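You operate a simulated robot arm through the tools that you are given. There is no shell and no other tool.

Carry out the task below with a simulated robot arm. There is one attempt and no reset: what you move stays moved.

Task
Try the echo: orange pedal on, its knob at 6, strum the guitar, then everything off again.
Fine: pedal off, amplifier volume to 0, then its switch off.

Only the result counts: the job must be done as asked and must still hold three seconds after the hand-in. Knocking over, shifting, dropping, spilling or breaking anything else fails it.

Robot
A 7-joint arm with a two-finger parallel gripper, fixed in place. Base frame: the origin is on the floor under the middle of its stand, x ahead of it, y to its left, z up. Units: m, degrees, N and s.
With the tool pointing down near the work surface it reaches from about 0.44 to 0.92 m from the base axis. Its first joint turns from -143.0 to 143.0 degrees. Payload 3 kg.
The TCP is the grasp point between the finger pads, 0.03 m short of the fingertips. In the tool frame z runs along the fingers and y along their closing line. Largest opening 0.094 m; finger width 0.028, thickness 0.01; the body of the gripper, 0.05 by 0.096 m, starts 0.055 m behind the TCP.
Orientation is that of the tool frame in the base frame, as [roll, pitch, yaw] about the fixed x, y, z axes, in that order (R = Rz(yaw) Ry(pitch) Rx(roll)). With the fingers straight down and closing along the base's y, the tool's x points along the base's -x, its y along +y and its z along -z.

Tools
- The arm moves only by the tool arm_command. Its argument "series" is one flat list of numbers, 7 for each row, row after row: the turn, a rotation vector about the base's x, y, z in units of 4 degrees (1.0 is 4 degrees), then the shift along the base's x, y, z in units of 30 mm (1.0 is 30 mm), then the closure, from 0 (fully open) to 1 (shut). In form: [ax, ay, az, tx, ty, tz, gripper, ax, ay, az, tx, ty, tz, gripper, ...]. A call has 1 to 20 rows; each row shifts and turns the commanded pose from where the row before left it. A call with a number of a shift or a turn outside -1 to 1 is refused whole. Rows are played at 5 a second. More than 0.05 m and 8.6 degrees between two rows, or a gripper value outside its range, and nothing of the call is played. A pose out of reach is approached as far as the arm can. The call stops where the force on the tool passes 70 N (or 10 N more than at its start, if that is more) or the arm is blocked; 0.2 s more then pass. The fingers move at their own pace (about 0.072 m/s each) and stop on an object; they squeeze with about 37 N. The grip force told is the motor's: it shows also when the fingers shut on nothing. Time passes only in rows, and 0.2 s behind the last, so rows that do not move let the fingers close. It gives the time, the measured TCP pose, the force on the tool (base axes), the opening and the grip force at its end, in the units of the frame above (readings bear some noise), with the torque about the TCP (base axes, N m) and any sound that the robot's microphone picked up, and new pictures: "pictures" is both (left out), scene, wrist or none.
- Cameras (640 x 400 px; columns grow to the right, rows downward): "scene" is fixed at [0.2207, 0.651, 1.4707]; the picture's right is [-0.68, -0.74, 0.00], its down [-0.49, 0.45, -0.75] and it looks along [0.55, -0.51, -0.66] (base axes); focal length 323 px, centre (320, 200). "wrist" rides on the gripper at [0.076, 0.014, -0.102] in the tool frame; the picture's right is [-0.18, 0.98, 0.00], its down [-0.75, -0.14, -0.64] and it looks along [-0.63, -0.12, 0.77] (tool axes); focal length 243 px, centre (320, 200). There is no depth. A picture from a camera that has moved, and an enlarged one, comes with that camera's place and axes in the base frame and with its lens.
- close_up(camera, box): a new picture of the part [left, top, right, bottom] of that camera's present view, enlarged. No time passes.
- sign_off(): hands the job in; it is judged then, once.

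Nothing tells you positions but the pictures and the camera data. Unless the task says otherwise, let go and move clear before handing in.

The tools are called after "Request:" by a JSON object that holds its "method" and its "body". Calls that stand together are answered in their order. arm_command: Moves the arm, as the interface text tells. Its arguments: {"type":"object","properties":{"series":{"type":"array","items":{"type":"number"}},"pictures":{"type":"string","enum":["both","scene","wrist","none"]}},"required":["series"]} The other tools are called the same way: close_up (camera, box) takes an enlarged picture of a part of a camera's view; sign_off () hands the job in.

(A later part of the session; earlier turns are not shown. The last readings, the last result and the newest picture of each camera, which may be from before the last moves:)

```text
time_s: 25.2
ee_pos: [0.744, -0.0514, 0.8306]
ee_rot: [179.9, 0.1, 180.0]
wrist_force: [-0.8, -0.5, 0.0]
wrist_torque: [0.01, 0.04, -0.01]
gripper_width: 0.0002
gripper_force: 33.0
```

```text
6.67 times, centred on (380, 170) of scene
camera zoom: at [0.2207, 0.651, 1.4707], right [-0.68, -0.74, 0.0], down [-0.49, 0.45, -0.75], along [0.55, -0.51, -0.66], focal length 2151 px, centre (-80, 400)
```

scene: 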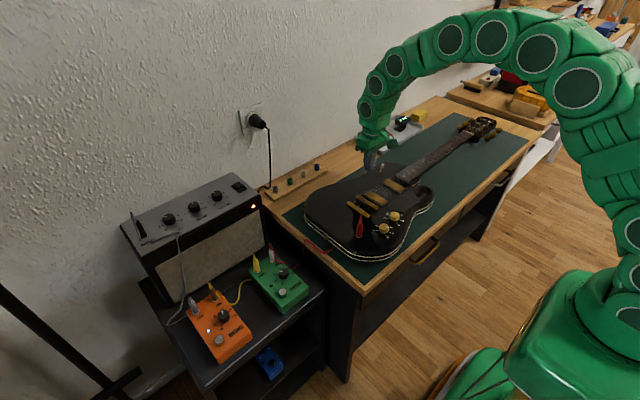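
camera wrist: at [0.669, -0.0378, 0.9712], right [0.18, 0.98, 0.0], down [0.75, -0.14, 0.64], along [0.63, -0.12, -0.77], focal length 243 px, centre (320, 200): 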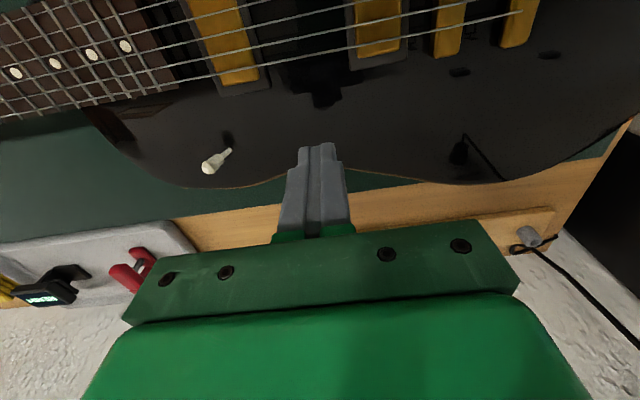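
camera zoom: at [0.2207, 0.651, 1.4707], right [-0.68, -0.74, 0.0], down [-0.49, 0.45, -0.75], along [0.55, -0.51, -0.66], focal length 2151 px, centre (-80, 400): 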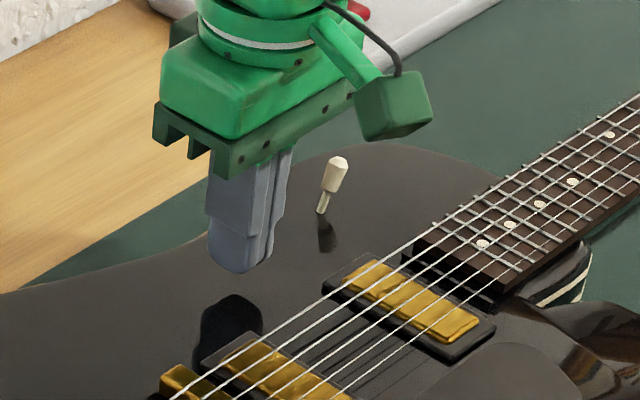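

The strings seem to be at z ≈ 0.793. To know heights for certain I lower in small steps over the bare body beside the strings, watching the force.

Request:
{"method": "arm_command", "body": {"series": [0, 0, 0, 0, 0, -0.1, 1, 0, 0, 0, 0, 0, -0.1, 1, 0, 0, 0, 0, 0, -0.1, 1, 0, 0, 0, 0, 0, 0, 1], "pictures": "none"}}

Request:
{"method": "close_up", "body": {"camera": "wrist", "box": [210, 0, 430, 180]}}

Request:
{"method": "close_up", "body": {"camera": "scene", "box": [350, 140, 410, 200]}}

```text
time_s: 26.2
ee_pos: [0.744, -0.0516, 0.8209]
ee_rot: [180.0, 0.0, -179.9]
wrist_force: [0.0, -0.4, 0.4]
wrist_torque: [-0.01, 0.0, -0.02]
gripper_width: 0.0002
gripper_force: 32.9
```

```text
2.22 times, centred on (320, 90) of wrist
camera zoom: at [0.6674, -0.0381, 0.9234], right [0.18, 0.98, 0.0], down [0.75, -0.14, 0.64], along [0.63, -0.12, -0.77], focal length 539 px, centre (320, 444)
```

zoom: 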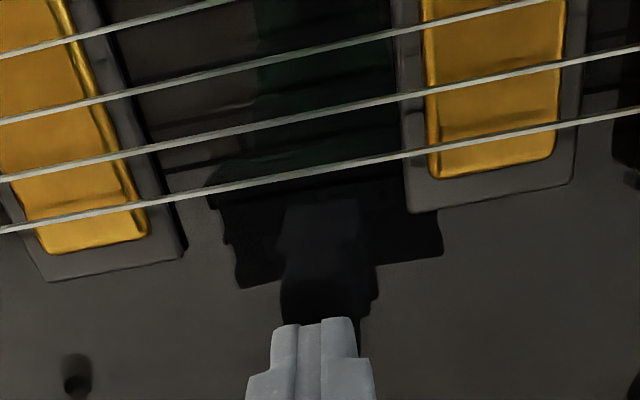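

```text
6.67 times, centred on (380, 170) of scene
camera zoom: at [0.2207, 0.651, 1.4707], right [-0.68, -0.74, 0.0], down [-0.49, 0.45, -0.75], along [0.55, -0.51, -0.66], focal length 2151 px, centre (-80, 400)
```

zoom: 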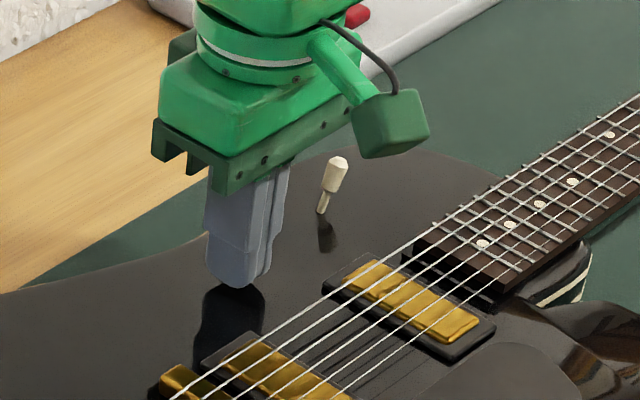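

Still free. I go on down in 2 mm steps.

Request:
{"method": "arm_command", "body": {"series": [0, 0, 0, 0, 0, -0.07, 1, 0, 0, 0, 0, 0, -0.07, 1, 0, 0, 0, 0, 0, 0, 1], "pictures": "none"}}

Request:
{"method": "arm_command", "body": {"series": [0, 0, 0, 0, 0, -0.07, 1, 0, 0, 0, 0, 0, -0.07, 1, 0, 0, 0, 0, 0, 0, 1], "pictures": "none"}}

Request:
{"method": "close_up", "body": {"camera": "wrist", "box": [210, 0, 430, 180]}}

Request:
{"method": "close_up", "body": {"camera": "scene", "box": [350, 140, 410, 200]}}

```text
time_s: 27.0
ee_pos: [0.7429, -0.0513, 0.8175]
ee_rot: [179.9, 0.0, 179.9]
wrist_force: [-9.4, 0.9, 25.2]
wrist_torque: [0.02, 0.44, -0.03]
gripper_width: 0.0002
gripper_force: 33.4
```

```text
time_s: 27.4
ee_pos: [0.7433, -0.0521, 0.8184]
ee_rot: [180.0, 0.2, -179.9]
wrist_force: [-10.5, 1.2, 21.4]
wrist_torque: [0.08, 0.59, -0.03]
gripper_width: 0.0003
gripper_force: 32.7
stopped in row 2: the force on the tool passed its limit at 79 N (the readings are from after the stop); the commanded pose is now the measured one
```

```text
2.22 times, centred on (320, 90) of wrist
camera zoom: at [0.6673, -0.0378, 0.9202], right [0.18, 0.98, 0.0], down [0.75, -0.14, 0.64], along [0.63, -0.12, -0.77], focal length 539 px, centre (320, 444)
```

zoom: 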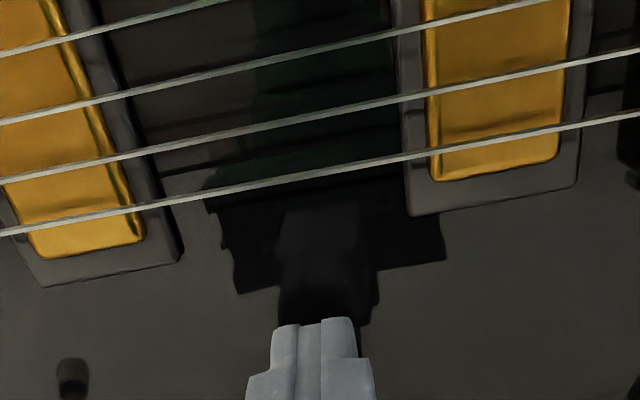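

```text
6.67 times, centred on (380, 170) of scene
camera zoom: at [0.2207, 0.651, 1.4707], right [-0.68, -0.74, 0.0], down [-0.49, 0.45, -0.75], along [0.55, -0.51, -0.66], focal length 2151 px, centre (-80, 400)
```

zoom: 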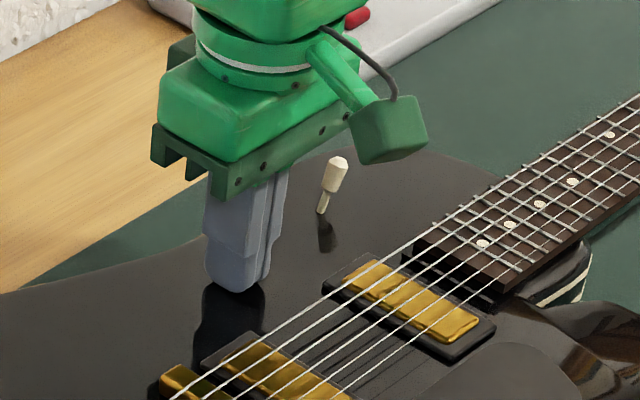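

The body top is at z ≈ 0.788, so the strings lie at about 0.798. The guitar has not moved. I lift off 9 mm at once, to just under string height, staying clear of the strings.

Request:
{"method": "arm_command", "body": {"series": [0, 0, 0, 0, 0, 0.3, 1, 0, 0, 0, 0, 0, 0, 1], "pictures": "scene"}}

Request:
{"method": "close_up", "body": {"camera": "wrist", "box": [210, 0, 430, 180]}}

```text
time_s: 28.1
ee_pos: [0.7443, -0.0508, 0.8261]
ee_rot: [-180.0, 0.0, -179.9]
wrist_force: [0.2, -0.5, 0.5]
wrist_torque: [-0.01, 0.0, 0.0]
gripper_width: 0.0001
gripper_force: 33.4
```

scene: 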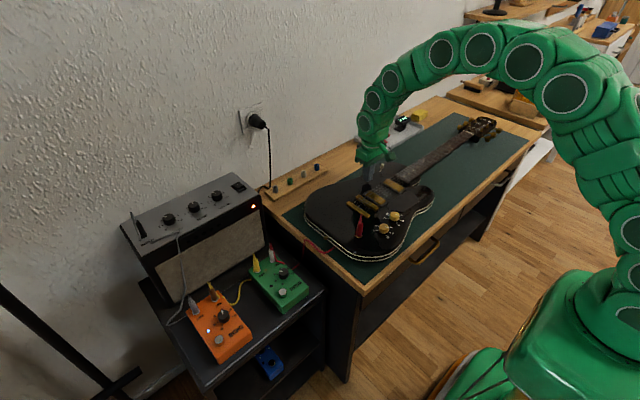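

```text
2.22 times, centred on (320, 90) of wrist
camera zoom: at [0.668, -0.0379, 0.9287], right [0.18, 0.98, 0.0], down [0.75, -0.14, 0.64], along [0.63, -0.12, -0.77], focal length 539 px, centre (320, 444)
```

zoom: 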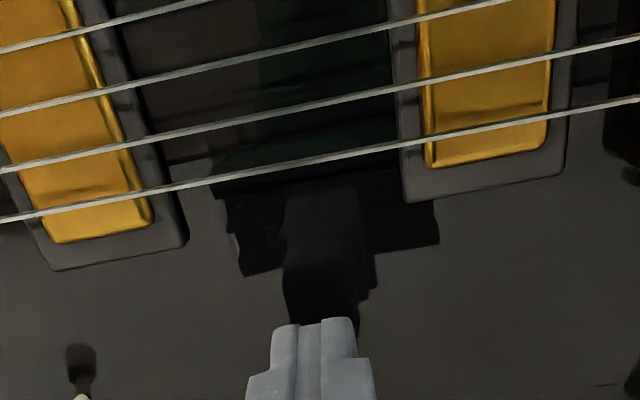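

I bring the fingertips up to just before the outermost string and look.

Request:
{"method": "arm_command", "body": {"series": [0, 0, 0, -0.5, 0, 0, 1, 0, 0, 0, -0.45, 0, 0, 1], "pictures": "none"}}

Request:
{"method": "close_up", "body": {"camera": "wrist", "box": [250, 60, 390, 190]}}

Request:
{"method": "close_up", "body": {"camera": "scene", "box": [345, 155, 405, 205]}}

```text
time_s: 28.6
ee_pos: [0.7156, -0.0524, 0.8265]
ee_rot: [-179.9, 0.1, 180.0]
wrist_force: [0.2, -0.5, 0.0]
wrist_torque: [-0.01, -0.03, 0.0]
gripper_width: 0.0
gripper_force: 32.8
```

```text
3.08 times, centred on (320, 125) of wrist
camera zoom: at [0.6391, -0.0376, 0.9282], right [0.18, 0.98, 0.0], down [0.75, -0.14, 0.64], along [0.63, -0.12, -0.77], focal length 746 px, centre (320, 431)
```

zoom: 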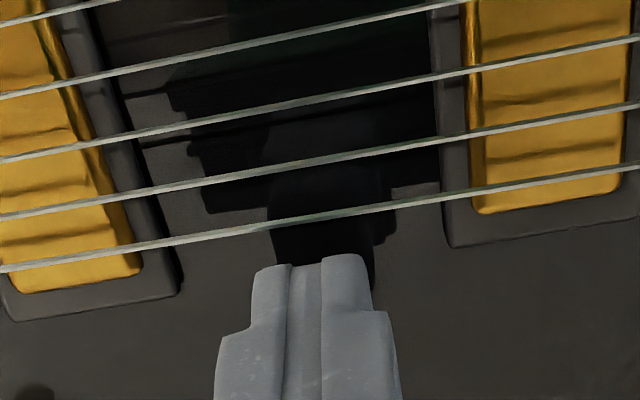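

```text
8.00 times, centred on (375, 180) of scene
camera zoom: at [0.2207, 0.651, 1.4707], right [-0.68, -0.74, 0.0], down [-0.49, 0.45, -0.75], along [0.55, -0.51, -0.66], focal length 2581 px, centre (-120, 360)
```

zoom: 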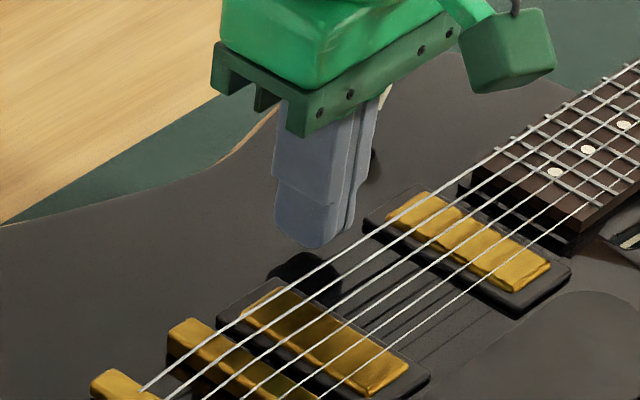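

The fingertips are about 8 mm short of the outermost string. I creep 9 mm further and read the force and sound.

Request:
{"method": "arm_command", "body": {"series": [0, 0, 0, -0.15, 0, 0, 1, 0, 0, 0, -0.15, 0, 0, 1, 0, 0, 0, -0.1, 0, 0, 1], "pictures": "none"}}

Request:
{"method": "close_up", "body": {"camera": "wrist", "box": [250, 60, 390, 190]}}

```text
time_s: 29.4
ee_pos: [0.7028, -0.0508, 0.827]
ee_rot: [179.9, 0.1, 180.0]
wrist_force: [4.1, -2.2, -0.4]
wrist_torque: [0.0, -0.1, -0.01]
gripper_width: 0.0003
gripper_force: 32.9
```

```text
3.08 times, centred on (320, 125) of wrist
camera zoom: at [0.6273, -0.0374, 0.9291], right [0.18, 0.98, 0.0], down [0.75, -0.14, 0.64], along [0.63, -0.12, -0.77], focal length 746 px, centre (320, 431)
```

zoom: 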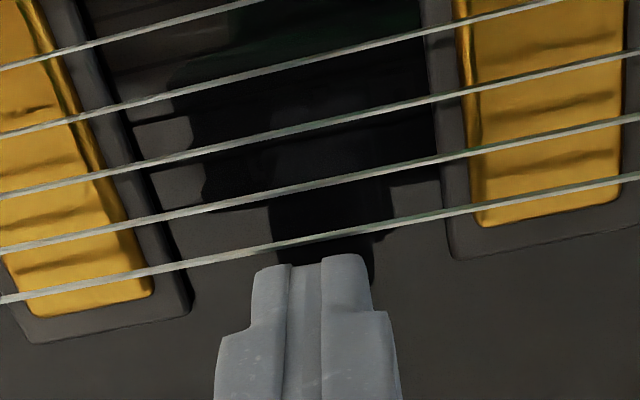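

The string deflects springily (4 N) and the guitar itself stays put. I move on a little to see whether the string slips off.

Request:
{"method": "arm_command", "body": {"series": [0, 0, 0, -0.1, 0, 0, 1], "pictures": "none"}}

Request:
{"method": "close_up", "body": {"camera": "wrist", "box": [250, 60, 390, 190]}}

```text
time_s: 29.9
ee_pos: [0.6997, -0.0506, 0.8254]
ee_rot: [-180.0, 0.2, -180.0]
wrist_force: [4.8, 0.9, 0.3]
wrist_torque: [0.05, -0.11, 0.03]
gripper_width: 0.0002
gripper_force: 32.5
```

```text
3.08 times, centred on (320, 125) of wrist
camera zoom: at [0.6243, -0.0372, 0.929], right [0.18, 0.98, 0.0], down [0.75, -0.14, 0.64], along [0.63, -0.12, -0.77], focal length 746 px, centre (320, 431)
```

zoom: 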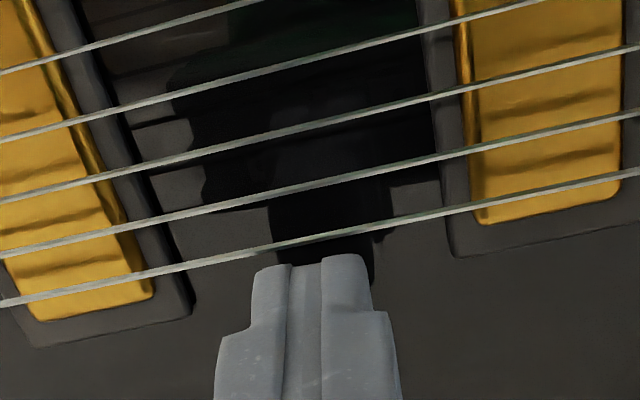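

The picture suggests the guitar may be moving with the finger. I stop and compare with the earlier scene view before doing anything more.

Request:
{"method": "close_up", "body": {"camera": "scene", "box": [300, 140, 440, 260]}}

Request:
{"method": "close_up", "body": {"camera": "wrist", "box": [100, 0, 540, 275]}}

```text
3.33 times, centred on (370, 200) of scene
camera zoom: at [0.2207, 0.651, 1.4707], right [-0.68, -0.74, 0.0], down [-0.49, 0.45, -0.75], along [0.55, -0.51, -0.66], focal length 1075 px, centre (153, 200)
```

zoom: 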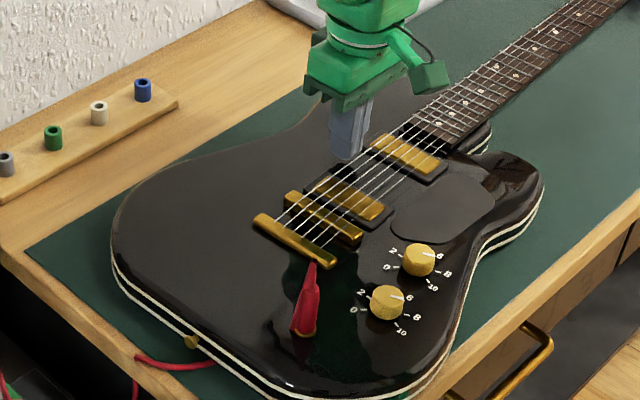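

```text
1.45 times, centred on (320, 138) of wrist
camera zoom: at [0.6243, -0.0372, 0.929], right [0.18, 0.98, 0.0], down [0.75, -0.14, 0.64], along [0.63, -0.12, -0.77], focal length 353 px, centre (320, 291)
```

zoom: 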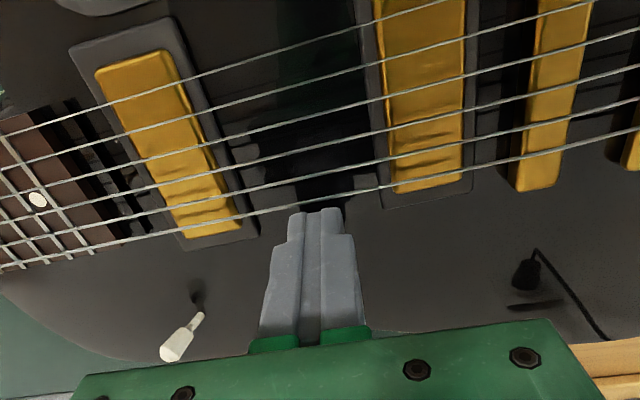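

The strings are stiff and the light push slid the guitar about 12 mm toward the robot, with a slight turn. I will back off and push it back from the other side at the same place, checking against the earlier pictures. First I back off and lift.

Request:
{"method": "arm_command", "body": {"series": [0, 0, 0, 0.2, 0, 0, 1, 0, 0, 0, 0.1, 0, 0.5, 1, 0, 0, 0, 0, 0, 0.9, 1, 0, 0, 0, 0, 0, 0.5, 1, 0, 0, 0, 0, 0, 0, 1], "pictures": "none"}}

Request:
{"method": "close_up", "body": {"camera": "scene", "box": [345, 155, 405, 205]}}

Request:
{"method": "close_up", "body": {"camera": "scene", "box": [300, 140, 440, 260]}}

Request:
{"method": "close_up", "body": {"camera": "scene", "box": [410, 100, 540, 200]}}

```text
time_s: 31.1
ee_pos: [0.7076, -0.0504, 0.8844]
ee_rot: [179.9, 0.0, 179.9]
wrist_force: [0.5, 0.3, -0.2]
wrist_torque: [0.0, 0.01, -0.03]
gripper_width: 0.0002
gripper_force: 32.9
```

```text
8.00 times, centred on (375, 180) of scene
camera zoom: at [0.2207, 0.651, 1.4707], right [-0.68, -0.74, 0.0], down [-0.49, 0.45, -0.75], along [0.55, -0.51, -0.66], focal length 2581 px, centre (-120, 360)
```

zoom: 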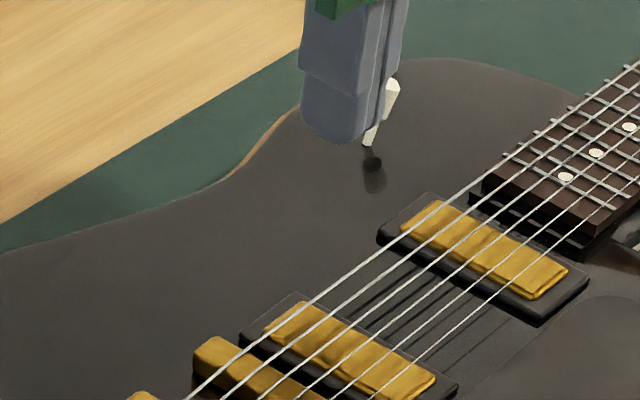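

```text
3.33 times, centred on (370, 200) of scene
camera zoom: at [0.2207, 0.651, 1.4707], right [-0.68, -0.74, 0.0], down [-0.49, 0.45, -0.75], along [0.55, -0.51, -0.66], focal length 1075 px, centre (153, 200)
```

zoom: 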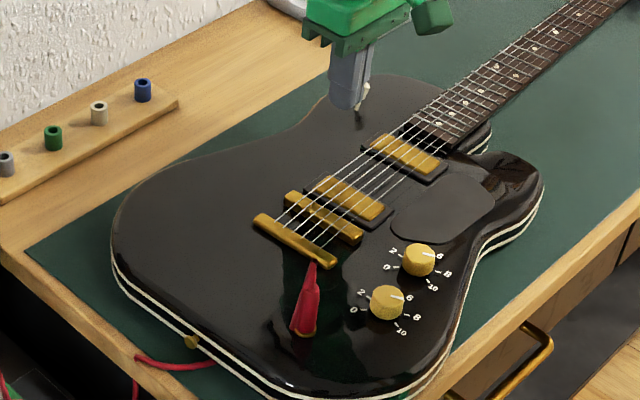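

```text
4.00 times, centred on (475, 150) of scene
camera zoom: at [0.2207, 0.651, 1.4707], right [-0.68, -0.74, 0.0], down [-0.49, 0.45, -0.75], along [0.55, -0.51, -0.66], focal length 1290 px, centre (-300, 400)
```

zoom: 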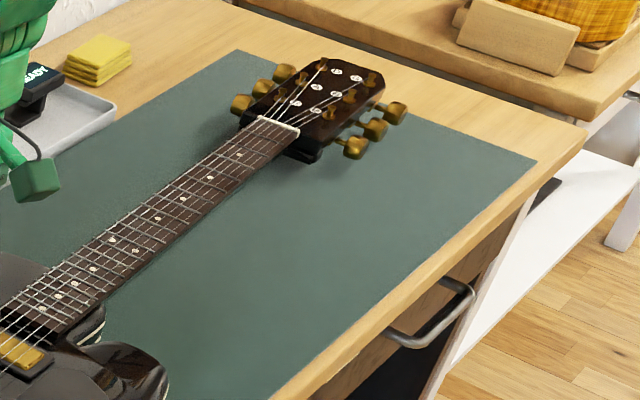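

The guitar moved about 11 mm toward the robot at the contact point. I cross over the strings at height to their near side, then lower to the same height.

Request:
{"method": "arm_command", "body": {"series": [0, 0, 0, -0.9, 0, 0, 1, 0, 0, 0, -0.9, 0, 0, 1, 0, 0, 0, -0.9, 0, 0, 1, 0, 0, 0, -0.9, 0, 0, 1, 0, 0, 0, 0, 0, -0.8, 1, 0, 0, 0, 0, 0, 0, 1], "pictures": "none"}}

Request:
{"method": "close_up", "body": {"camera": "wrist", "box": [210, 50, 430, 230]}}

Request:
{"method": "close_up", "body": {"camera": "scene", "box": [330, 130, 440, 220]}}

```text
time_s: 32.5
ee_pos: [0.602, -0.0502, 0.8587]
ee_rot: [180.0, 0.2, -179.9]
wrist_force: [-0.5, 0.9, 0.6]
wrist_torque: [0.01, 0.01, 0.03]
gripper_width: 0.0
gripper_force: 33.1
```

```text
2.22 times, centred on (320, 140) of wrist
camera zoom: at [0.5255, -0.0373, 0.962], right [0.18, 0.98, 0.0], down [0.75, -0.14, 0.64], along [0.63, -0.12, -0.77], focal length 539 px, centre (320, 333)
```

zoom: 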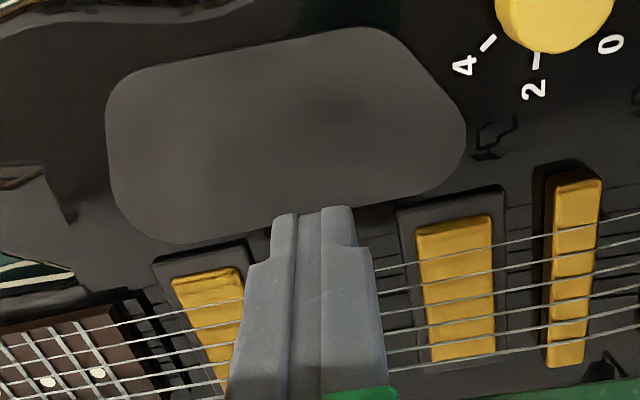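

```text
4.44 times, centred on (385, 175) of scene
camera zoom: at [0.2207, 0.651, 1.4707], right [-0.68, -0.74, 0.0], down [-0.49, 0.45, -0.75], along [0.55, -0.51, -0.66], focal length 1434 px, centre (31, 311)
```

zoom: 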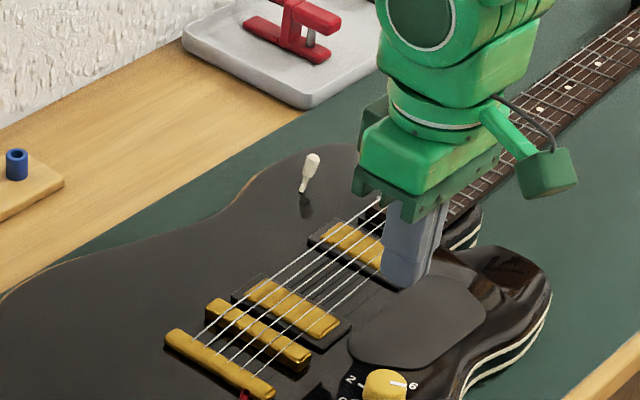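

The near-side string is about 15 mm beyond the fingertips. I lower to string level.

Request:
{"method": "arm_command", "body": {"series": [0, 0, 0, 0, 0, -0.5, 1, 0, 0, 0, 0, 0, -0.4, 1, 0, 0, 0, 0, 0, -0.15, 1, 0, 0, 0, 0, 0, 0, 1], "pictures": "none"}}

Request:
{"method": "close_up", "body": {"camera": "wrist", "box": [210, 50, 430, 230]}}

Request:
{"method": "close_up", "body": {"camera": "scene", "box": [345, 155, 405, 205]}}

```text
time_s: 33.5
ee_pos: [0.6014, -0.0504, 0.8275]
ee_rot: [-180.0, 0.1, 180.0]
wrist_force: [0.1, -1.1, -0.2]
wrist_torque: [0.02, -0.03, 0.01]
gripper_width: 0.0001
gripper_force: 32.8
```

```text
2.22 times, centred on (320, 140) of wrist
camera zoom: at [0.5256, -0.0374, 0.9302], right [0.18, 0.98, 0.0], down [0.75, -0.14, 0.64], along [0.63, -0.12, -0.77], focal length 539 px, centre (320, 333)
```

zoom: 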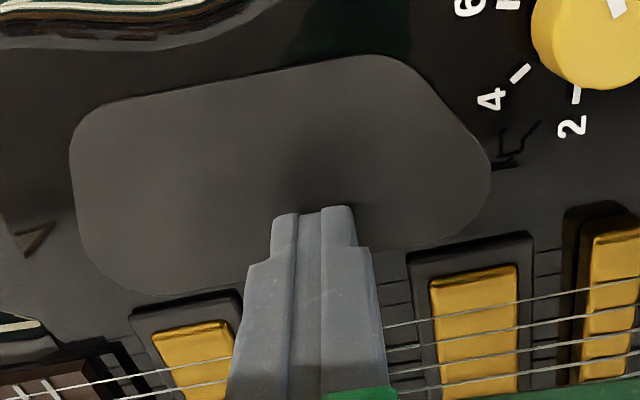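

```text
8.00 times, centred on (375, 180) of scene
camera zoom: at [0.2207, 0.651, 1.4707], right [-0.68, -0.74, 0.0], down [-0.49, 0.45, -0.75], along [0.55, -0.51, -0.66], focal length 2581 px, centre (-120, 360)
```

zoom: 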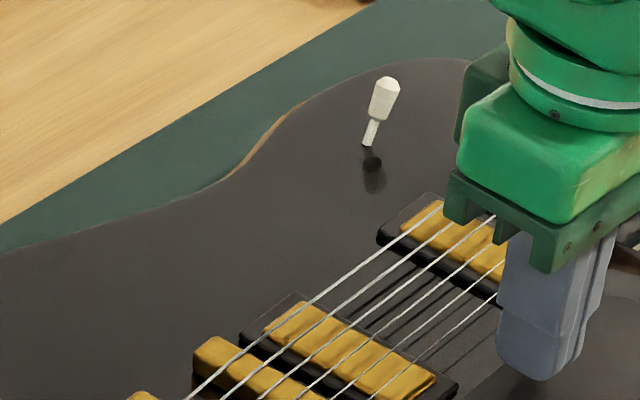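

I move toward the string and then nudge in small steps, comparing with the reference pictures.

Request:
{"method": "arm_command", "body": {"series": [0, 0, 0, 0.3, 0, 0, 1, 0, 0, 0, 0.2, 0, 0, 1, 0, 0, 0, 0, 0, 0, 1], "pictures": "none"}}

Request:
{"method": "close_up", "body": {"camera": "scene", "box": [350, 140, 410, 200]}}

```text
time_s: 34.2
ee_pos: [0.6159, -0.0515, 0.8283]
ee_rot: [180.0, 0.0, 180.0]
wrist_force: [-0.8, -0.1, -0.5]
wrist_torque: [-0.03, -0.01, -0.02]
gripper_width: 0.0
gripper_force: 32.9
```

```text
6.67 times, centred on (380, 170) of scene
camera zoom: at [0.2207, 0.651, 1.4707], right [-0.68, -0.74, 0.0], down [-0.49, 0.45, -0.75], along [0.55, -0.51, -0.66], focal length 2151 px, centre (-80, 400)
```

zoom: 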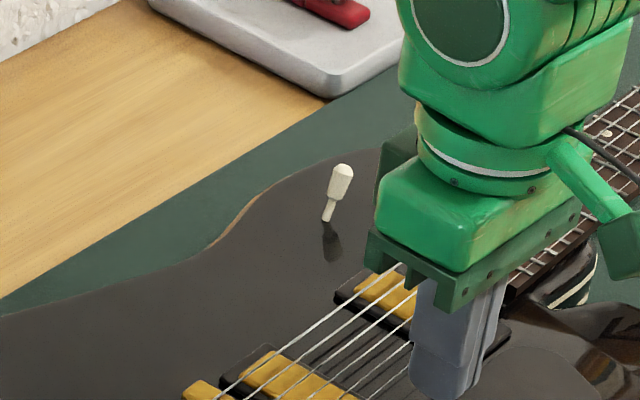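

No contact yet. I push on by 6 mm in small steps.

Request:
{"method": "arm_command", "body": {"series": [0, 0, 0, 0.1, 0, 0, 1, 0, 0, 0, 0.1, 0, 0, 1, 0, 0, 0, 0, 0, 0, 1], "pictures": "none"}}

Request:
{"method": "close_up", "body": {"camera": "scene", "box": [350, 140, 410, 200]}}

```text
time_s: 35.0
ee_pos: [0.6218, -0.0506, 0.8271]
ee_rot: [180.0, 0.0, 180.0]
wrist_force: [-6.2, 2.2, -0.3]
wrist_torque: [0.1, 0.18, 0.03]
gripper_width: 0.0
gripper_force: 33.4
```

```text
6.67 times, centred on (380, 170) of scene
camera zoom: at [0.2207, 0.651, 1.4707], right [-0.68, -0.74, 0.0], down [-0.49, 0.45, -0.75], along [0.55, -0.51, -0.66], focal length 2151 px, centre (-80, 400)
```

zoom: 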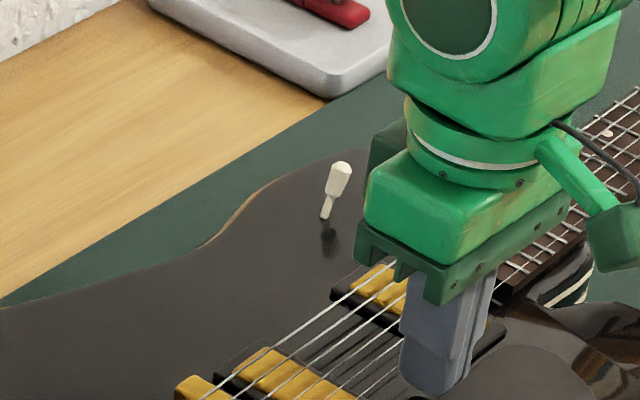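

The guitar is moving back. Another 5 mm.

Request:
{"method": "arm_command", "body": {"series": [0, 0, 0, 0.1, 0, 0, 1, 0, 0, 0, 0.07, 0, 0, 1, 0, 0, 0, 0, 0, 0, 1], "pictures": "none"}}

Request:
{"method": "close_up", "body": {"camera": "scene", "box": [350, 140, 410, 200]}}

Request:
{"method": "close_up", "body": {"camera": "scene", "box": [300, 140, 440, 260]}}

```text
time_s: 35.9
ee_pos: [0.6278, -0.0506, 0.8281]
ee_rot: [-180.0, 0.2, -180.0]
wrist_force: [-0.3, -0.3, 0.2]
wrist_torque: [0.01, -0.01, 0.01]
gripper_width: 0.0
gripper_force: 33.1
```

```text
6.67 times, centred on (380, 170) of scene
camera zoom: at [0.2207, 0.651, 1.4707], right [-0.68, -0.74, 0.0], down [-0.49, 0.45, -0.75], along [0.55, -0.51, -0.66], focal length 2151 px, centre (-80, 400)
```

zoom: 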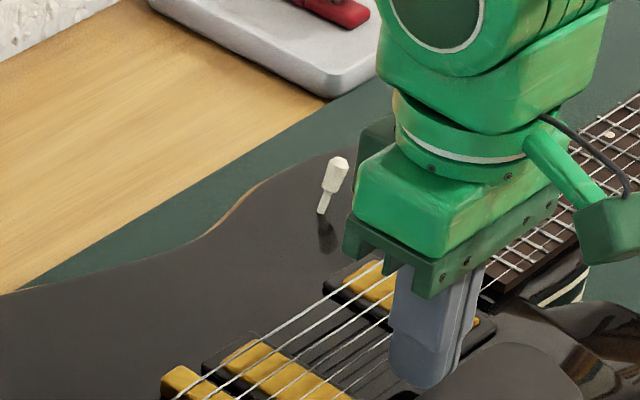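

```text
3.33 times, centred on (370, 200) of scene
camera zoom: at [0.2207, 0.651, 1.4707], right [-0.68, -0.74, 0.0], down [-0.49, 0.45, -0.75], along [0.55, -0.51, -0.66], focal length 1075 px, centre (153, 200)
```

zoom: 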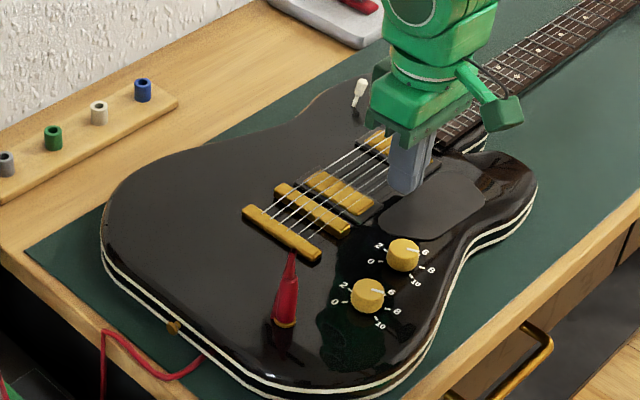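

The guitar is back within about 1 mm (knobs, bridge and plug coincide with the reference). For strumming I'll graze the strings from above with a tilted finger so it can't hook. I lift, cross back over and tilt 16°.

Request:
{"method": "arm_command", "body": {"series": [0, 0, 0, -0.1, 0, 0, 1, 0, 0, 0, 0, 0, 0.8, 1, 0, 0, 0, 0, 0, 0.8, 1, 0, 1, 0, 0.86, 0, 0, 1, 0, 1, 0, 0.86, 0, 0, 1, 0, 1, 0, 0.86, 0, 0, 1, 0, 1, 0, 0.86, 0, 0, 1, 0, 0, 0, 0, 0, 0, 1], "pictures": "none"}}

Request:
{"method": "close_up", "body": {"camera": "scene", "box": [345, 155, 405, 205]}}

Request:
{"method": "close_up", "body": {"camera": "scene", "box": [300, 140, 440, 260]}}

Request:
{"method": "close_up", "body": {"camera": "wrist", "box": [210, 0, 430, 180]}}

```text
time_s: 37.6
ee_pos: [0.7289, -0.0507, 0.8764]
ee_rot: [-180.0, -16.1, -179.9]
wrist_force: [0.7, 0.1, 0.5]
wrist_torque: [0.03, -0.03, 0.0]
gripper_width: 0.0
gripper_force: 32.8
```

```text
8.00 times, centred on (375, 180) of scene
camera zoom: at [0.2207, 0.651, 1.4707], right [-0.68, -0.74, 0.0], down [-0.49, 0.45, -0.75], along [0.55, -0.51, -0.66], focal length 2581 px, centre (-120, 360)
```

zoom: 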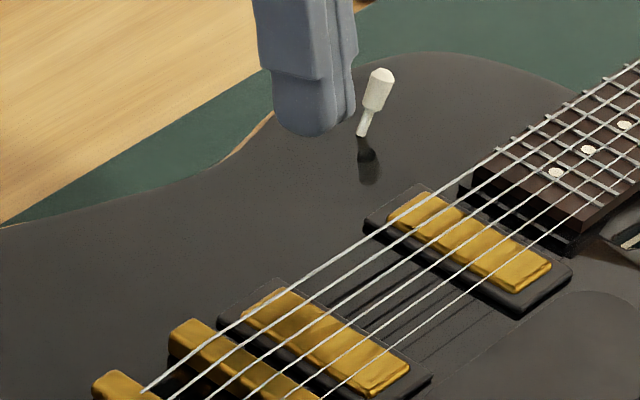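

```text
3.33 times, centred on (370, 200) of scene
camera zoom: at [0.2207, 0.651, 1.4707], right [-0.68, -0.74, 0.0], down [-0.49, 0.45, -0.75], along [0.55, -0.51, -0.66], focal length 1075 px, centre (153, 200)
```

zoom: 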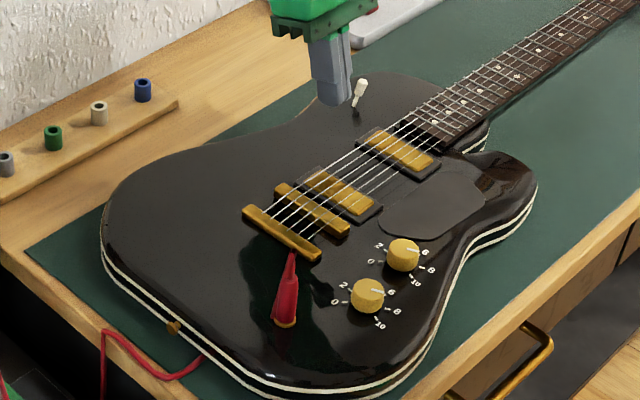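

```text
2.22 times, centred on (320, 90) of wrist
camera zoom: at [0.6833, -0.0383, 0.9958], right [0.18, 0.98, -0.05], down [0.9, -0.14, 0.41], along [0.4, -0.12, -0.91], focal length 539 px, centre (320, 444)
```

zoom: 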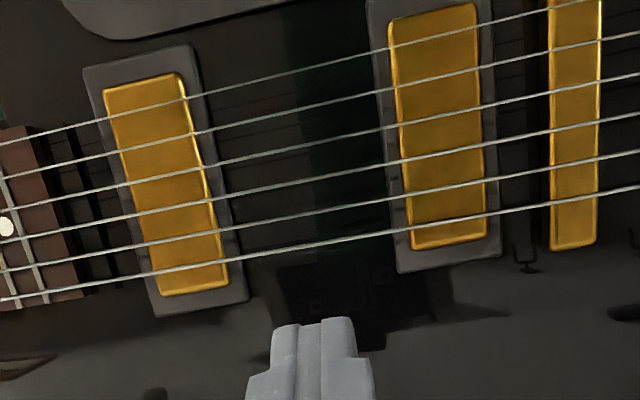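

The guitar matches the reference pictures exactly. Now I do a first sweep well above the strings, then lower in half-millimetre passes until they sound.

Request:
{"method": "arm_command", "body": {"series": [0, 0, 0, 0, 0, -0.63, 1, 0, 0, 0, 0, 0, -0.63, 1, 0, 0, 0, 0, 0, 0, 1], "pictures": "none"}}

Request:
{"method": "close_up", "body": {"camera": "wrist", "box": [210, 0, 430, 180]}}

Request:
{"method": "close_up", "body": {"camera": "scene", "box": [345, 155, 405, 205]}}

```text
time_s: 38.5
ee_pos: [0.7261, -0.0508, 0.837]
ee_rot: [-179.9, -16.0, 180.0]
wrist_force: [0.5, -0.3, 0.3]
wrist_torque: [0.06, 0.03, 0.01]
gripper_width: 0.0
gripper_force: 32.9
```

```text
2.22 times, centred on (320, 90) of wrist
camera zoom: at [0.6829, -0.0377, 0.957], right [0.18, 0.98, -0.05], down [0.9, -0.14, 0.41], along [0.4, -0.12, -0.91], focal length 539 px, centre (320, 444)
```

zoom: 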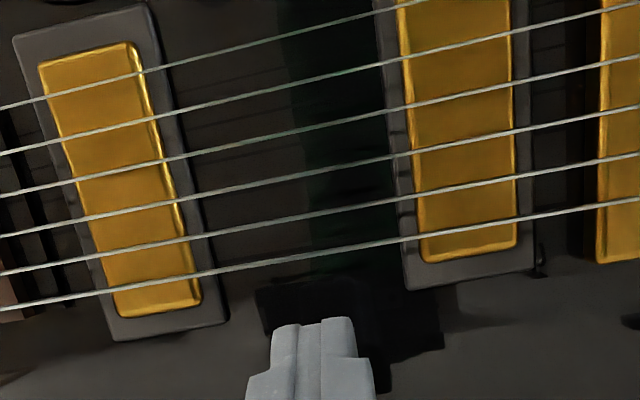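

```text
8.00 times, centred on (375, 180) of scene
camera zoom: at [0.2207, 0.651, 1.4707], right [-0.68, -0.74, 0.0], down [-0.49, 0.45, -0.75], along [0.55, -0.51, -0.66], focal length 2581 px, centre (-120, 360)
```

zoom: 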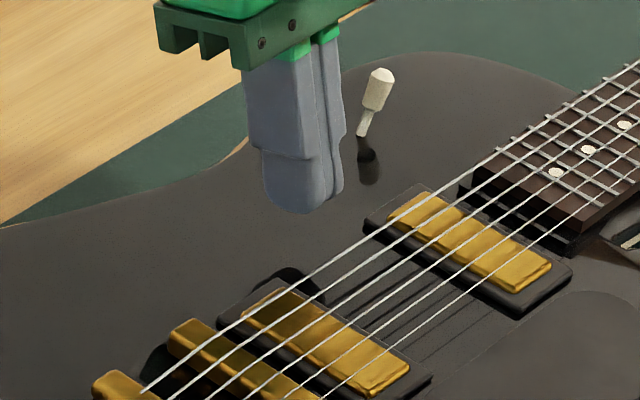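

First sweep above the strings (edge about 5 mm over them).

Request:
{"method": "arm_command", "body": {"series": [0, 0, 0, -0.87, 0, 0, 1, 0, 0, 0, -0.87, 0, 0, 1, 0, 0, 0, -0.87, 0, 0, 1, 0, 0, 0, -0.87, 0, 0, 1, 0, 0, 0, 0, 0, 0, 1], "pictures": "none"}}

Request:
{"method": "close_up", "body": {"camera": "scene", "box": [345, 155, 405, 205]}}

```text
time_s: 39.6
ee_pos: [0.6249, -0.0501, 0.8391]
ee_rot: [180.0, -15.9, 179.9]
wrist_force: [-0.2, -0.2, -0.2]
wrist_torque: [0.01, 0.02, 0.0]
gripper_width: 0.0001
gripper_force: 32.6
```

```text
8.00 times, centred on (375, 180) of scene
camera zoom: at [0.2207, 0.651, 1.4707], right [-0.68, -0.74, 0.0], down [-0.49, 0.45, -0.75], along [0.55, -0.51, -0.66], focal length 2581 px, centre (-120, 360)
```

zoom: 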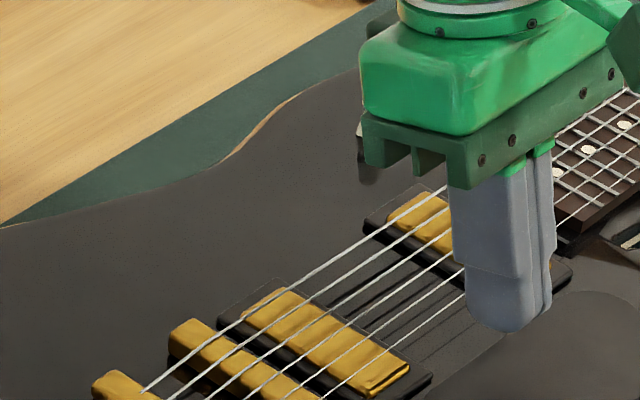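

No touch, as intended. Next pass, 1.5 mm lower, with a lifted return.

Request:
{"method": "arm_command", "body": {"series": [0, 0, 0, 0, 0, 0.3, 1, 0, 0, 0, 0.87, 0, 0, 1, 0, 0, 0, 0.87, 0, 0, 1, 0, 0, 0, 0.87, 0, 0, 1, 0, 0, 0, 0.87, 0, 0, 1, 0, 0, 0, 0, 0, -0.35, 1, 0, 0, 0, 0, 0, 0, 1, 0, 0, 0, -0.87, 0, 0, 1, 0, 0, 0, -0.87, 0, 0, 1, 0, 0, 0, -0.87, 0, 0, 1, 0, 0, 0, -0.87, 0, 0, 1, 0, 0, 0, 0, 0, 0, 1], "pictures": "none"}}

```text
time_s: 42.2
ee_pos: [0.622, -0.0502, 0.837]
ee_rot: [179.9, -15.9, 179.9]
wrist_force: [0.3, -0.8, -0.2]
wrist_torque: [0.02, 0.01, 0.02]
gripper_width: 0.0
gripper_force: 33.0
```

Still no touch. Next pass is 1 mm lower.

Request:
{"method": "arm_command", "body": {"series": [0, 0, 0, 0, 0, 0.3, 1, 0, 0, 0, 0.87, 0, 0, 1, 0, 0, 0, 0.87, 0, 0, 1, 0, 0, 0, 0.87, 0, 0, 1, 0, 0, 0, 0.87, 0, 0, 1, 0, 0, 0, 0, 0, -0.333, 1, 0, 0, 0, 0, 0, 0, 1, 0, 0, 0, -0.87, 0, 0, 1, 0, 0, 0, -0.87, 0, 0, 1, 0, 0, 0, -0.87, 0, 0, 1, 0, 0, 0, -0.87, 0, 0, 1, 0, 0, 0, 0, 0, 0, 1], "pictures": "none"}}

```text
time_s: 44.9
ee_pos: [0.6224, -0.052, 0.8351]
ee_rot: [-180.0, -15.8, -180.0]
wrist_force: [0.4, 0.3, -1.1]
wrist_torque: [-0.01, 0.01, 0.01]
gripper_width: 0.0001
gripper_force: 32.9
```

Nothing yet (edge at about 0.803). Another pass 0.7 mm lower.

Request:
{"method": "arm_command", "body": {"series": [0, 0, 0, 0, 0, 0.3, 1, 0, 0, 0, 0.87, 0, 0, 1, 0, 0, 0, 0.87, 0, 0, 1, 0, 0, 0, 0.87, 0, 0, 1, 0, 0, 0, 0.87, 0, 0, 1, 0, 0, 0, 0, 0, -0.323, 1, 0, 0, 0, 0, 0, 0, 1, 0, 0, 0, -0.87, 0, 0, 1, 0, 0, 0, -0.87, 0, 0, 1, 0, 0, 0, -0.87, 0, 0, 1, 0, 0, 0, -0.87, 0, 0, 1, 0, 0, 0, 0, 0, 0, 1], "pictures": "none"}}

Request:
{"method": "close_up", "body": {"camera": "scene", "box": [345, 155, 405, 205]}}

```text
time_s: 47.5
ee_pos: [0.6233, -0.0514, 0.8351]
ee_rot: [179.9, -15.8, -180.0]
wrist_force: [-0.5, -0.1, -0.3]
wrist_torque: [0.0, 0.02, 0.01]
gripper_width: 0.0002
gripper_force: 33.1
```

```text
8.00 times, centred on (375, 180) of scene
camera zoom: at [0.2207, 0.651, 1.4707], right [-0.68, -0.74, 0.0], down [-0.49, 0.45, -0.75], along [0.55, -0.51, -0.66], focal length 2581 px, centre (-120, 360)
```

zoom: 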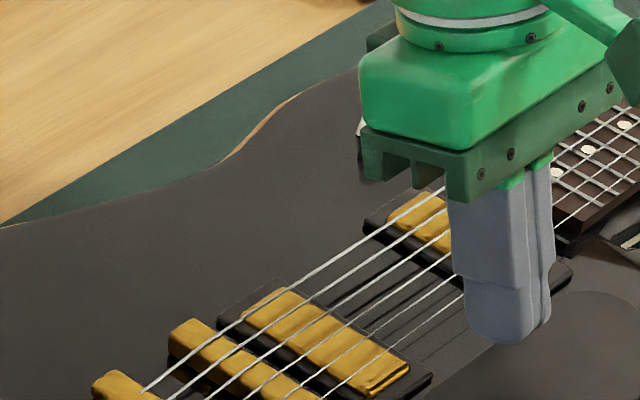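

The guitar stays put and there is no touch. I continue 0.7 mm lower.

Request:
{"method": "arm_command", "body": {"series": [0, 0, 0, 0, 0, 0.3, 1, 0, 0, 0, 0.87, 0, 0, 1, 0, 0, 0, 0.87, 0, 0, 1, 0, 0, 0, 0.87, 0, 0, 1, 0, 0, 0, 0.87, 0, 0, 1, 0, 0, 0, 0, 0, -0.323, 1, 0, 0, 0, 0, 0, 0, 1, 0, 0, 0, -0.87, 0, 0, 1, 0, 0, 0, -0.87, 0, 0, 1, 0, 0, 0, -0.87, 0, 0, 1, 0, 0, 0, -0.87, 0, 0, 1, 0, 0, 0, 0, 0, 0, 1], "pictures": "none"}}

```text
time_s: 50.0
ee_pos: [0.6225, -0.0494, 0.8323]
ee_rot: [180.0, -15.9, 179.9]
wrist_force: [-0.7, -0.9, 0.7]
wrist_torque: [0.02, 0.0, -0.01]
gripper_width: 0.0001
gripper_force: 32.7
```

Nothing heard. I go another 0.7 mm lower.

Request:
{"method": "arm_command", "body": {"series": [0, 0, 0, 0, 0, 0.3, 1, 0, 0, 0, 0.87, 0, 0, 1, 0, 0, 0, 0.87, 0, 0, 1, 0, 0, 0, 0.87, 0, 0, 1, 0, 0, 0, 0.87, 0, 0, 1, 0, 0, 0, 0, 0, -0.323, 1, 0, 0, 0, 0, 0, 0, 1, 0, 0, 0, -0.87, 0, 0, 1, 0, 0, 0, -0.87, 0, 0, 1, 0, 0, 0, -0.87, 0, 0, 1, 0, 0, 0, -0.87, 0, 0, 1, 0, 0, 0, 0, 0, 0, 1], "pictures": "none"}}

Request:
{"method": "close_up", "body": {"camera": "scene", "box": [345, 155, 405, 205]}}

```text
time_s: 52.6
ee_pos: [0.623, -0.0515, 0.8338]
ee_rot: [179.9, -16.0, -180.0]
wrist_force: [-0.2, -0.2, 0.7]
wrist_torque: [0.04, 0.01, 0.01]
gripper_width: 0.0
gripper_force: 32.9
```

```text
8.00 times, centred on (375, 180) of scene
camera zoom: at [0.2207, 0.651, 1.4707], right [-0.68, -0.74, 0.0], down [-0.49, 0.45, -0.75], along [0.55, -0.51, -0.66], focal length 2581 px, centre (-120, 360)
```

zoom: 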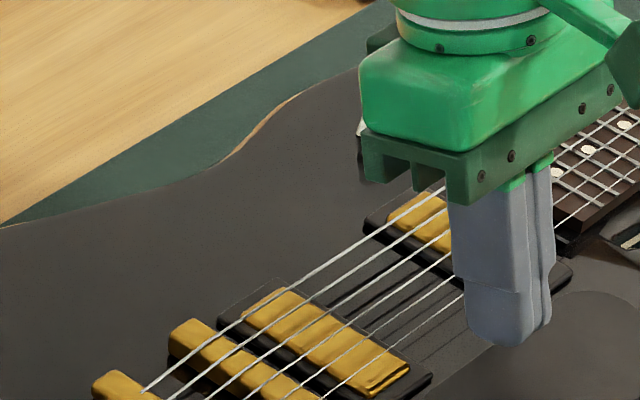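

Still clear of the strings. Another pass, 0.7 mm lower.

Request:
{"method": "arm_command", "body": {"series": [0, 0, 0, 0, 0, 0.3, 1, 0, 0, 0, 0.87, 0, 0, 1, 0, 0, 0, 0.87, 0, 0, 1, 0, 0, 0, 0.87, 0, 0, 1, 0, 0, 0, 0.87, 0, 0, 1, 0, 0, 0, 0, 0, -0.323, 1, 0, 0, 0, 0, 0, 0, 1, 0, 0, 0, -0.87, 0, 0, 1, 0, 0, 0, -0.87, 0, 0, 1, 0, 0, 0, -0.87, 0, 0, 1, 0, 0, 0, -0.87, 0, 0, 1, 0, 0, 0, 0, 0, 0, 1], "pictures": "none"}}

```text
time_s: 55.2
ee_pos: [0.6228, -0.0507, 0.8318]
ee_rot: [-180.0, -15.9, -180.0]
wrist_force: [0.5, -0.5, 0.6]
wrist_torque: [0.0, 0.02, 0.04]
gripper_width: 0.0
gripper_force: 33.0
```

Nothing heard yet. I go 0.7 mm lower again.

Request:
{"method": "arm_command", "body": {"series": [0, 0, 0, 0, 0, 0.3, 1, 0, 0, 0, 0.87, 0, 0, 1, 0, 0, 0, 0.87, 0, 0, 1, 0, 0, 0, 0.87, 0, 0, 1, 0, 0, 0, 0.87, 0, 0, 1, 0, 0, 0, 0, 0, -0.323, 1, 0, 0, 0, 0, 0, 0, 1, 0, 0, 0, -0.87, 0, 0, 1, 0, 0, 0, -0.87, 0, 0, 1, 0, 0, 0, -0.87, 0, 0, 1, 0, 0, 0, -0.87, 0, 0, 1, 0, 0, 0, 0, 0, 0, 1], "pictures": "none"}}

Request:
{"method": "close_up", "body": {"camera": "scene", "box": [345, 155, 405, 205]}}

```text
time_s: 57.9
ee_pos: [0.6227, -0.0521, 0.8312]
ee_rot: [179.9, -16.0, -180.0]
wrist_force: [-0.3, 0.7, 0.0]
wrist_torque: [-0.03, -0.02, 0.02]
gripper_width: 0.0
gripper_force: 33.3
```

```text
8.00 times, centred on (375, 180) of scene
camera zoom: at [0.2207, 0.651, 1.4707], right [-0.68, -0.74, 0.0], down [-0.49, 0.45, -0.75], along [0.55, -0.51, -0.66], focal length 2581 px, centre (-120, 360)
```

zoom: 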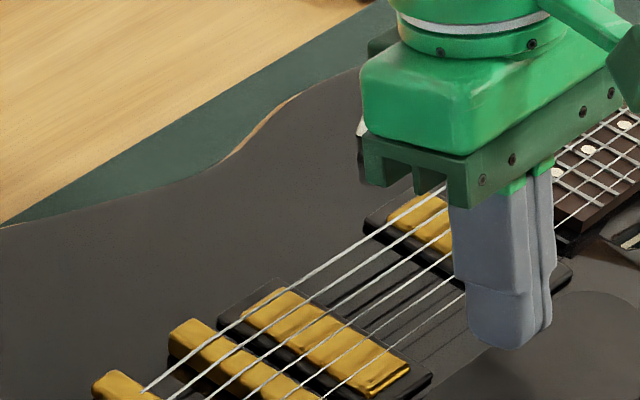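

No touch still; the edge is nominally at 0.799. I continue 0.6 mm lower.

Request:
{"method": "arm_command", "body": {"series": [0, 0, 0, 0, 0, 0.3, 1, 0, 0, 0, 0.87, 0, 0, 1, 0, 0, 0, 0.87, 0, 0, 1, 0, 0, 0, 0.87, 0, 0, 1, 0, 0, 0, 0.87, 0, 0, 1, 0, 0, 0, 0, 0, -0.32, 1, 0, 0, 0, 0, 0, 0, 1, 0, 0, 0, -0.87, 0, 0, 1, 0, 0, 0, -0.87, 0, 0, 1, 0, 0, 0, -0.87, 0, 0, 1, 0, 0, 0, -0.87, 0, 0, 1, 0, 0, 0, 0, 0, 0, 1], "pictures": "none"}}

```text
time_s: 60.5
ee_pos: [0.6228, -0.0494, 0.8325]
ee_rot: [-180.0, -15.9, 179.9]
wrist_force: [-0.7, 0.5, -0.2]
wrist_torque: [-0.01, 0.0, 0.01]
gripper_width: 0.0001
gripper_force: 32.4
```

Still silent. Another 0.6 mm lower.

Request:
{"method": "arm_command", "body": {"series": [0, 0, 0, 0, 0, 0.3, 1, 0, 0, 0, 0.87, 0, 0, 1, 0, 0, 0, 0.87, 0, 0, 1, 0, 0, 0, 0.87, 0, 0, 1, 0, 0, 0, 0.87, 0, 0, 1, 0, 0, 0, 0, 0, -0.32, 1, 0, 0, 0, 0, 0, 0, 1, 0, 0, 0, -0.87, 0, 0, 1, 0, 0, 0, -0.87, 0, 0, 1, 0, 0, 0, -0.87, 0, 0, 1, 0, 0, 0, -0.87, 0, 0, 1, 0, 0, 0, 0, 0, 0, 1], "pictures": "none"}}

Request:
{"method": "close_up", "body": {"camera": "scene", "box": [345, 155, 405, 205]}}

```text
time_s: 63.0
ee_pos: [0.6243, -0.0517, 0.8306]
ee_rot: [-179.9, -15.9, -180.0]
wrist_force: [-0.3, 0.4, 0.6]
wrist_torque: [-0.02, 0.02, 0.02]
gripper_width: 0.0
gripper_force: 33.0
```

```text
8.00 times, centred on (375, 180) of scene
camera zoom: at [0.2207, 0.651, 1.4707], right [-0.68, -0.74, 0.0], down [-0.49, 0.45, -0.75], along [0.55, -0.51, -0.66], focal length 2581 px, centre (-120, 360)
```

zoom: 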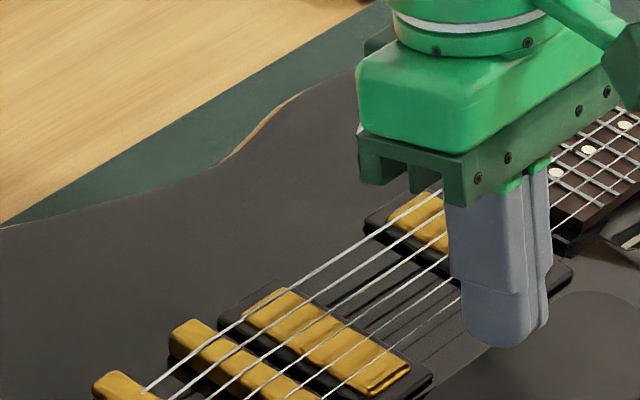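

No touch yet. I repeat 0.6 mm lower.

Request:
{"method": "arm_command", "body": {"series": [0, 0, 0, 0, 0, 0.3, 1, 0, 0, 0, 0.87, 0, 0, 1, 0, 0, 0, 0.87, 0, 0, 1, 0, 0, 0, 0.87, 0, 0, 1, 0, 0, 0, 0.87, 0, 0, 1, 0, 0, 0, 0, 0, -0.32, 1, 0, 0, 0, 0, 0, 0, 1, 0, 0, 0, -0.87, 0, 0, 1, 0, 0, 0, -0.87, 0, 0, 1, 0, 0, 0, -0.87, 0, 0, 1, 0, 0, 0, -0.87, 0, 0, 1, 0, 0, 0, 0, 0, 0, 1], "pictures": "none"}}

```text
time_s: 65.7
ee_pos: [0.6245, -0.0521, 0.8291]
ee_rot: [-180.0, -15.9, 179.9]
wrist_force: [1.1, -0.8, -0.2]
wrist_torque: [-0.04, 0.0, -0.02]
gripper_width: 0.0
gripper_force: 32.7
```

Silent again. I go another 0.6 mm lower.

Request:
{"method": "arm_command", "body": {"series": [0, 0, 0, 0, 0, 0.3, 1, 0, 0, 0, 0.87, 0, 0, 1, 0, 0, 0, 0.87, 0, 0, 1, 0, 0, 0, 0.87, 0, 0, 1, 0, 0, 0, 0.87, 0, 0, 1, 0, 0, 0, 0, 0, -0.32, 1, 0, 0, 0, 0, 0, 0, 1, 0, 0, 0, -0.87, 0, 0, 1, 0, 0, 0, -0.87, 0, 0, 1, 0, 0, 0, -0.87, 0, 0, 1, 0, 0, 0, -0.87, 0, 0, 1, 0, 0, 0, 0, 0, 0, 1], "pictures": "none"}}

Request:
{"method": "close_up", "body": {"camera": "scene", "box": [345, 155, 405, 205]}}

```text
time_s: 68.2
ee_pos: [0.6238, -0.0513, 0.8313]
ee_rot: [180.0, -16.0, -180.0]
wrist_force: [0.5, 0.4, 0.8]
wrist_torque: [-0.02, 0.01, 0.01]
gripper_width: 0.0001
gripper_force: 32.5
```

```text
8.00 times, centred on (375, 180) of scene
camera zoom: at [0.2207, 0.651, 1.4707], right [-0.68, -0.74, 0.0], down [-0.49, 0.45, -0.75], along [0.55, -0.51, -0.66], focal length 2581 px, centre (-120, 360)
```

zoom: 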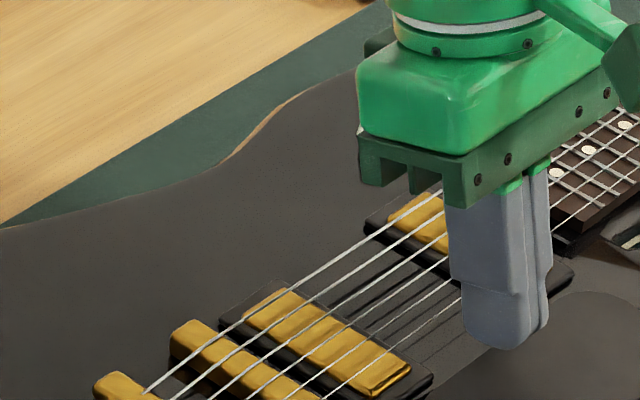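

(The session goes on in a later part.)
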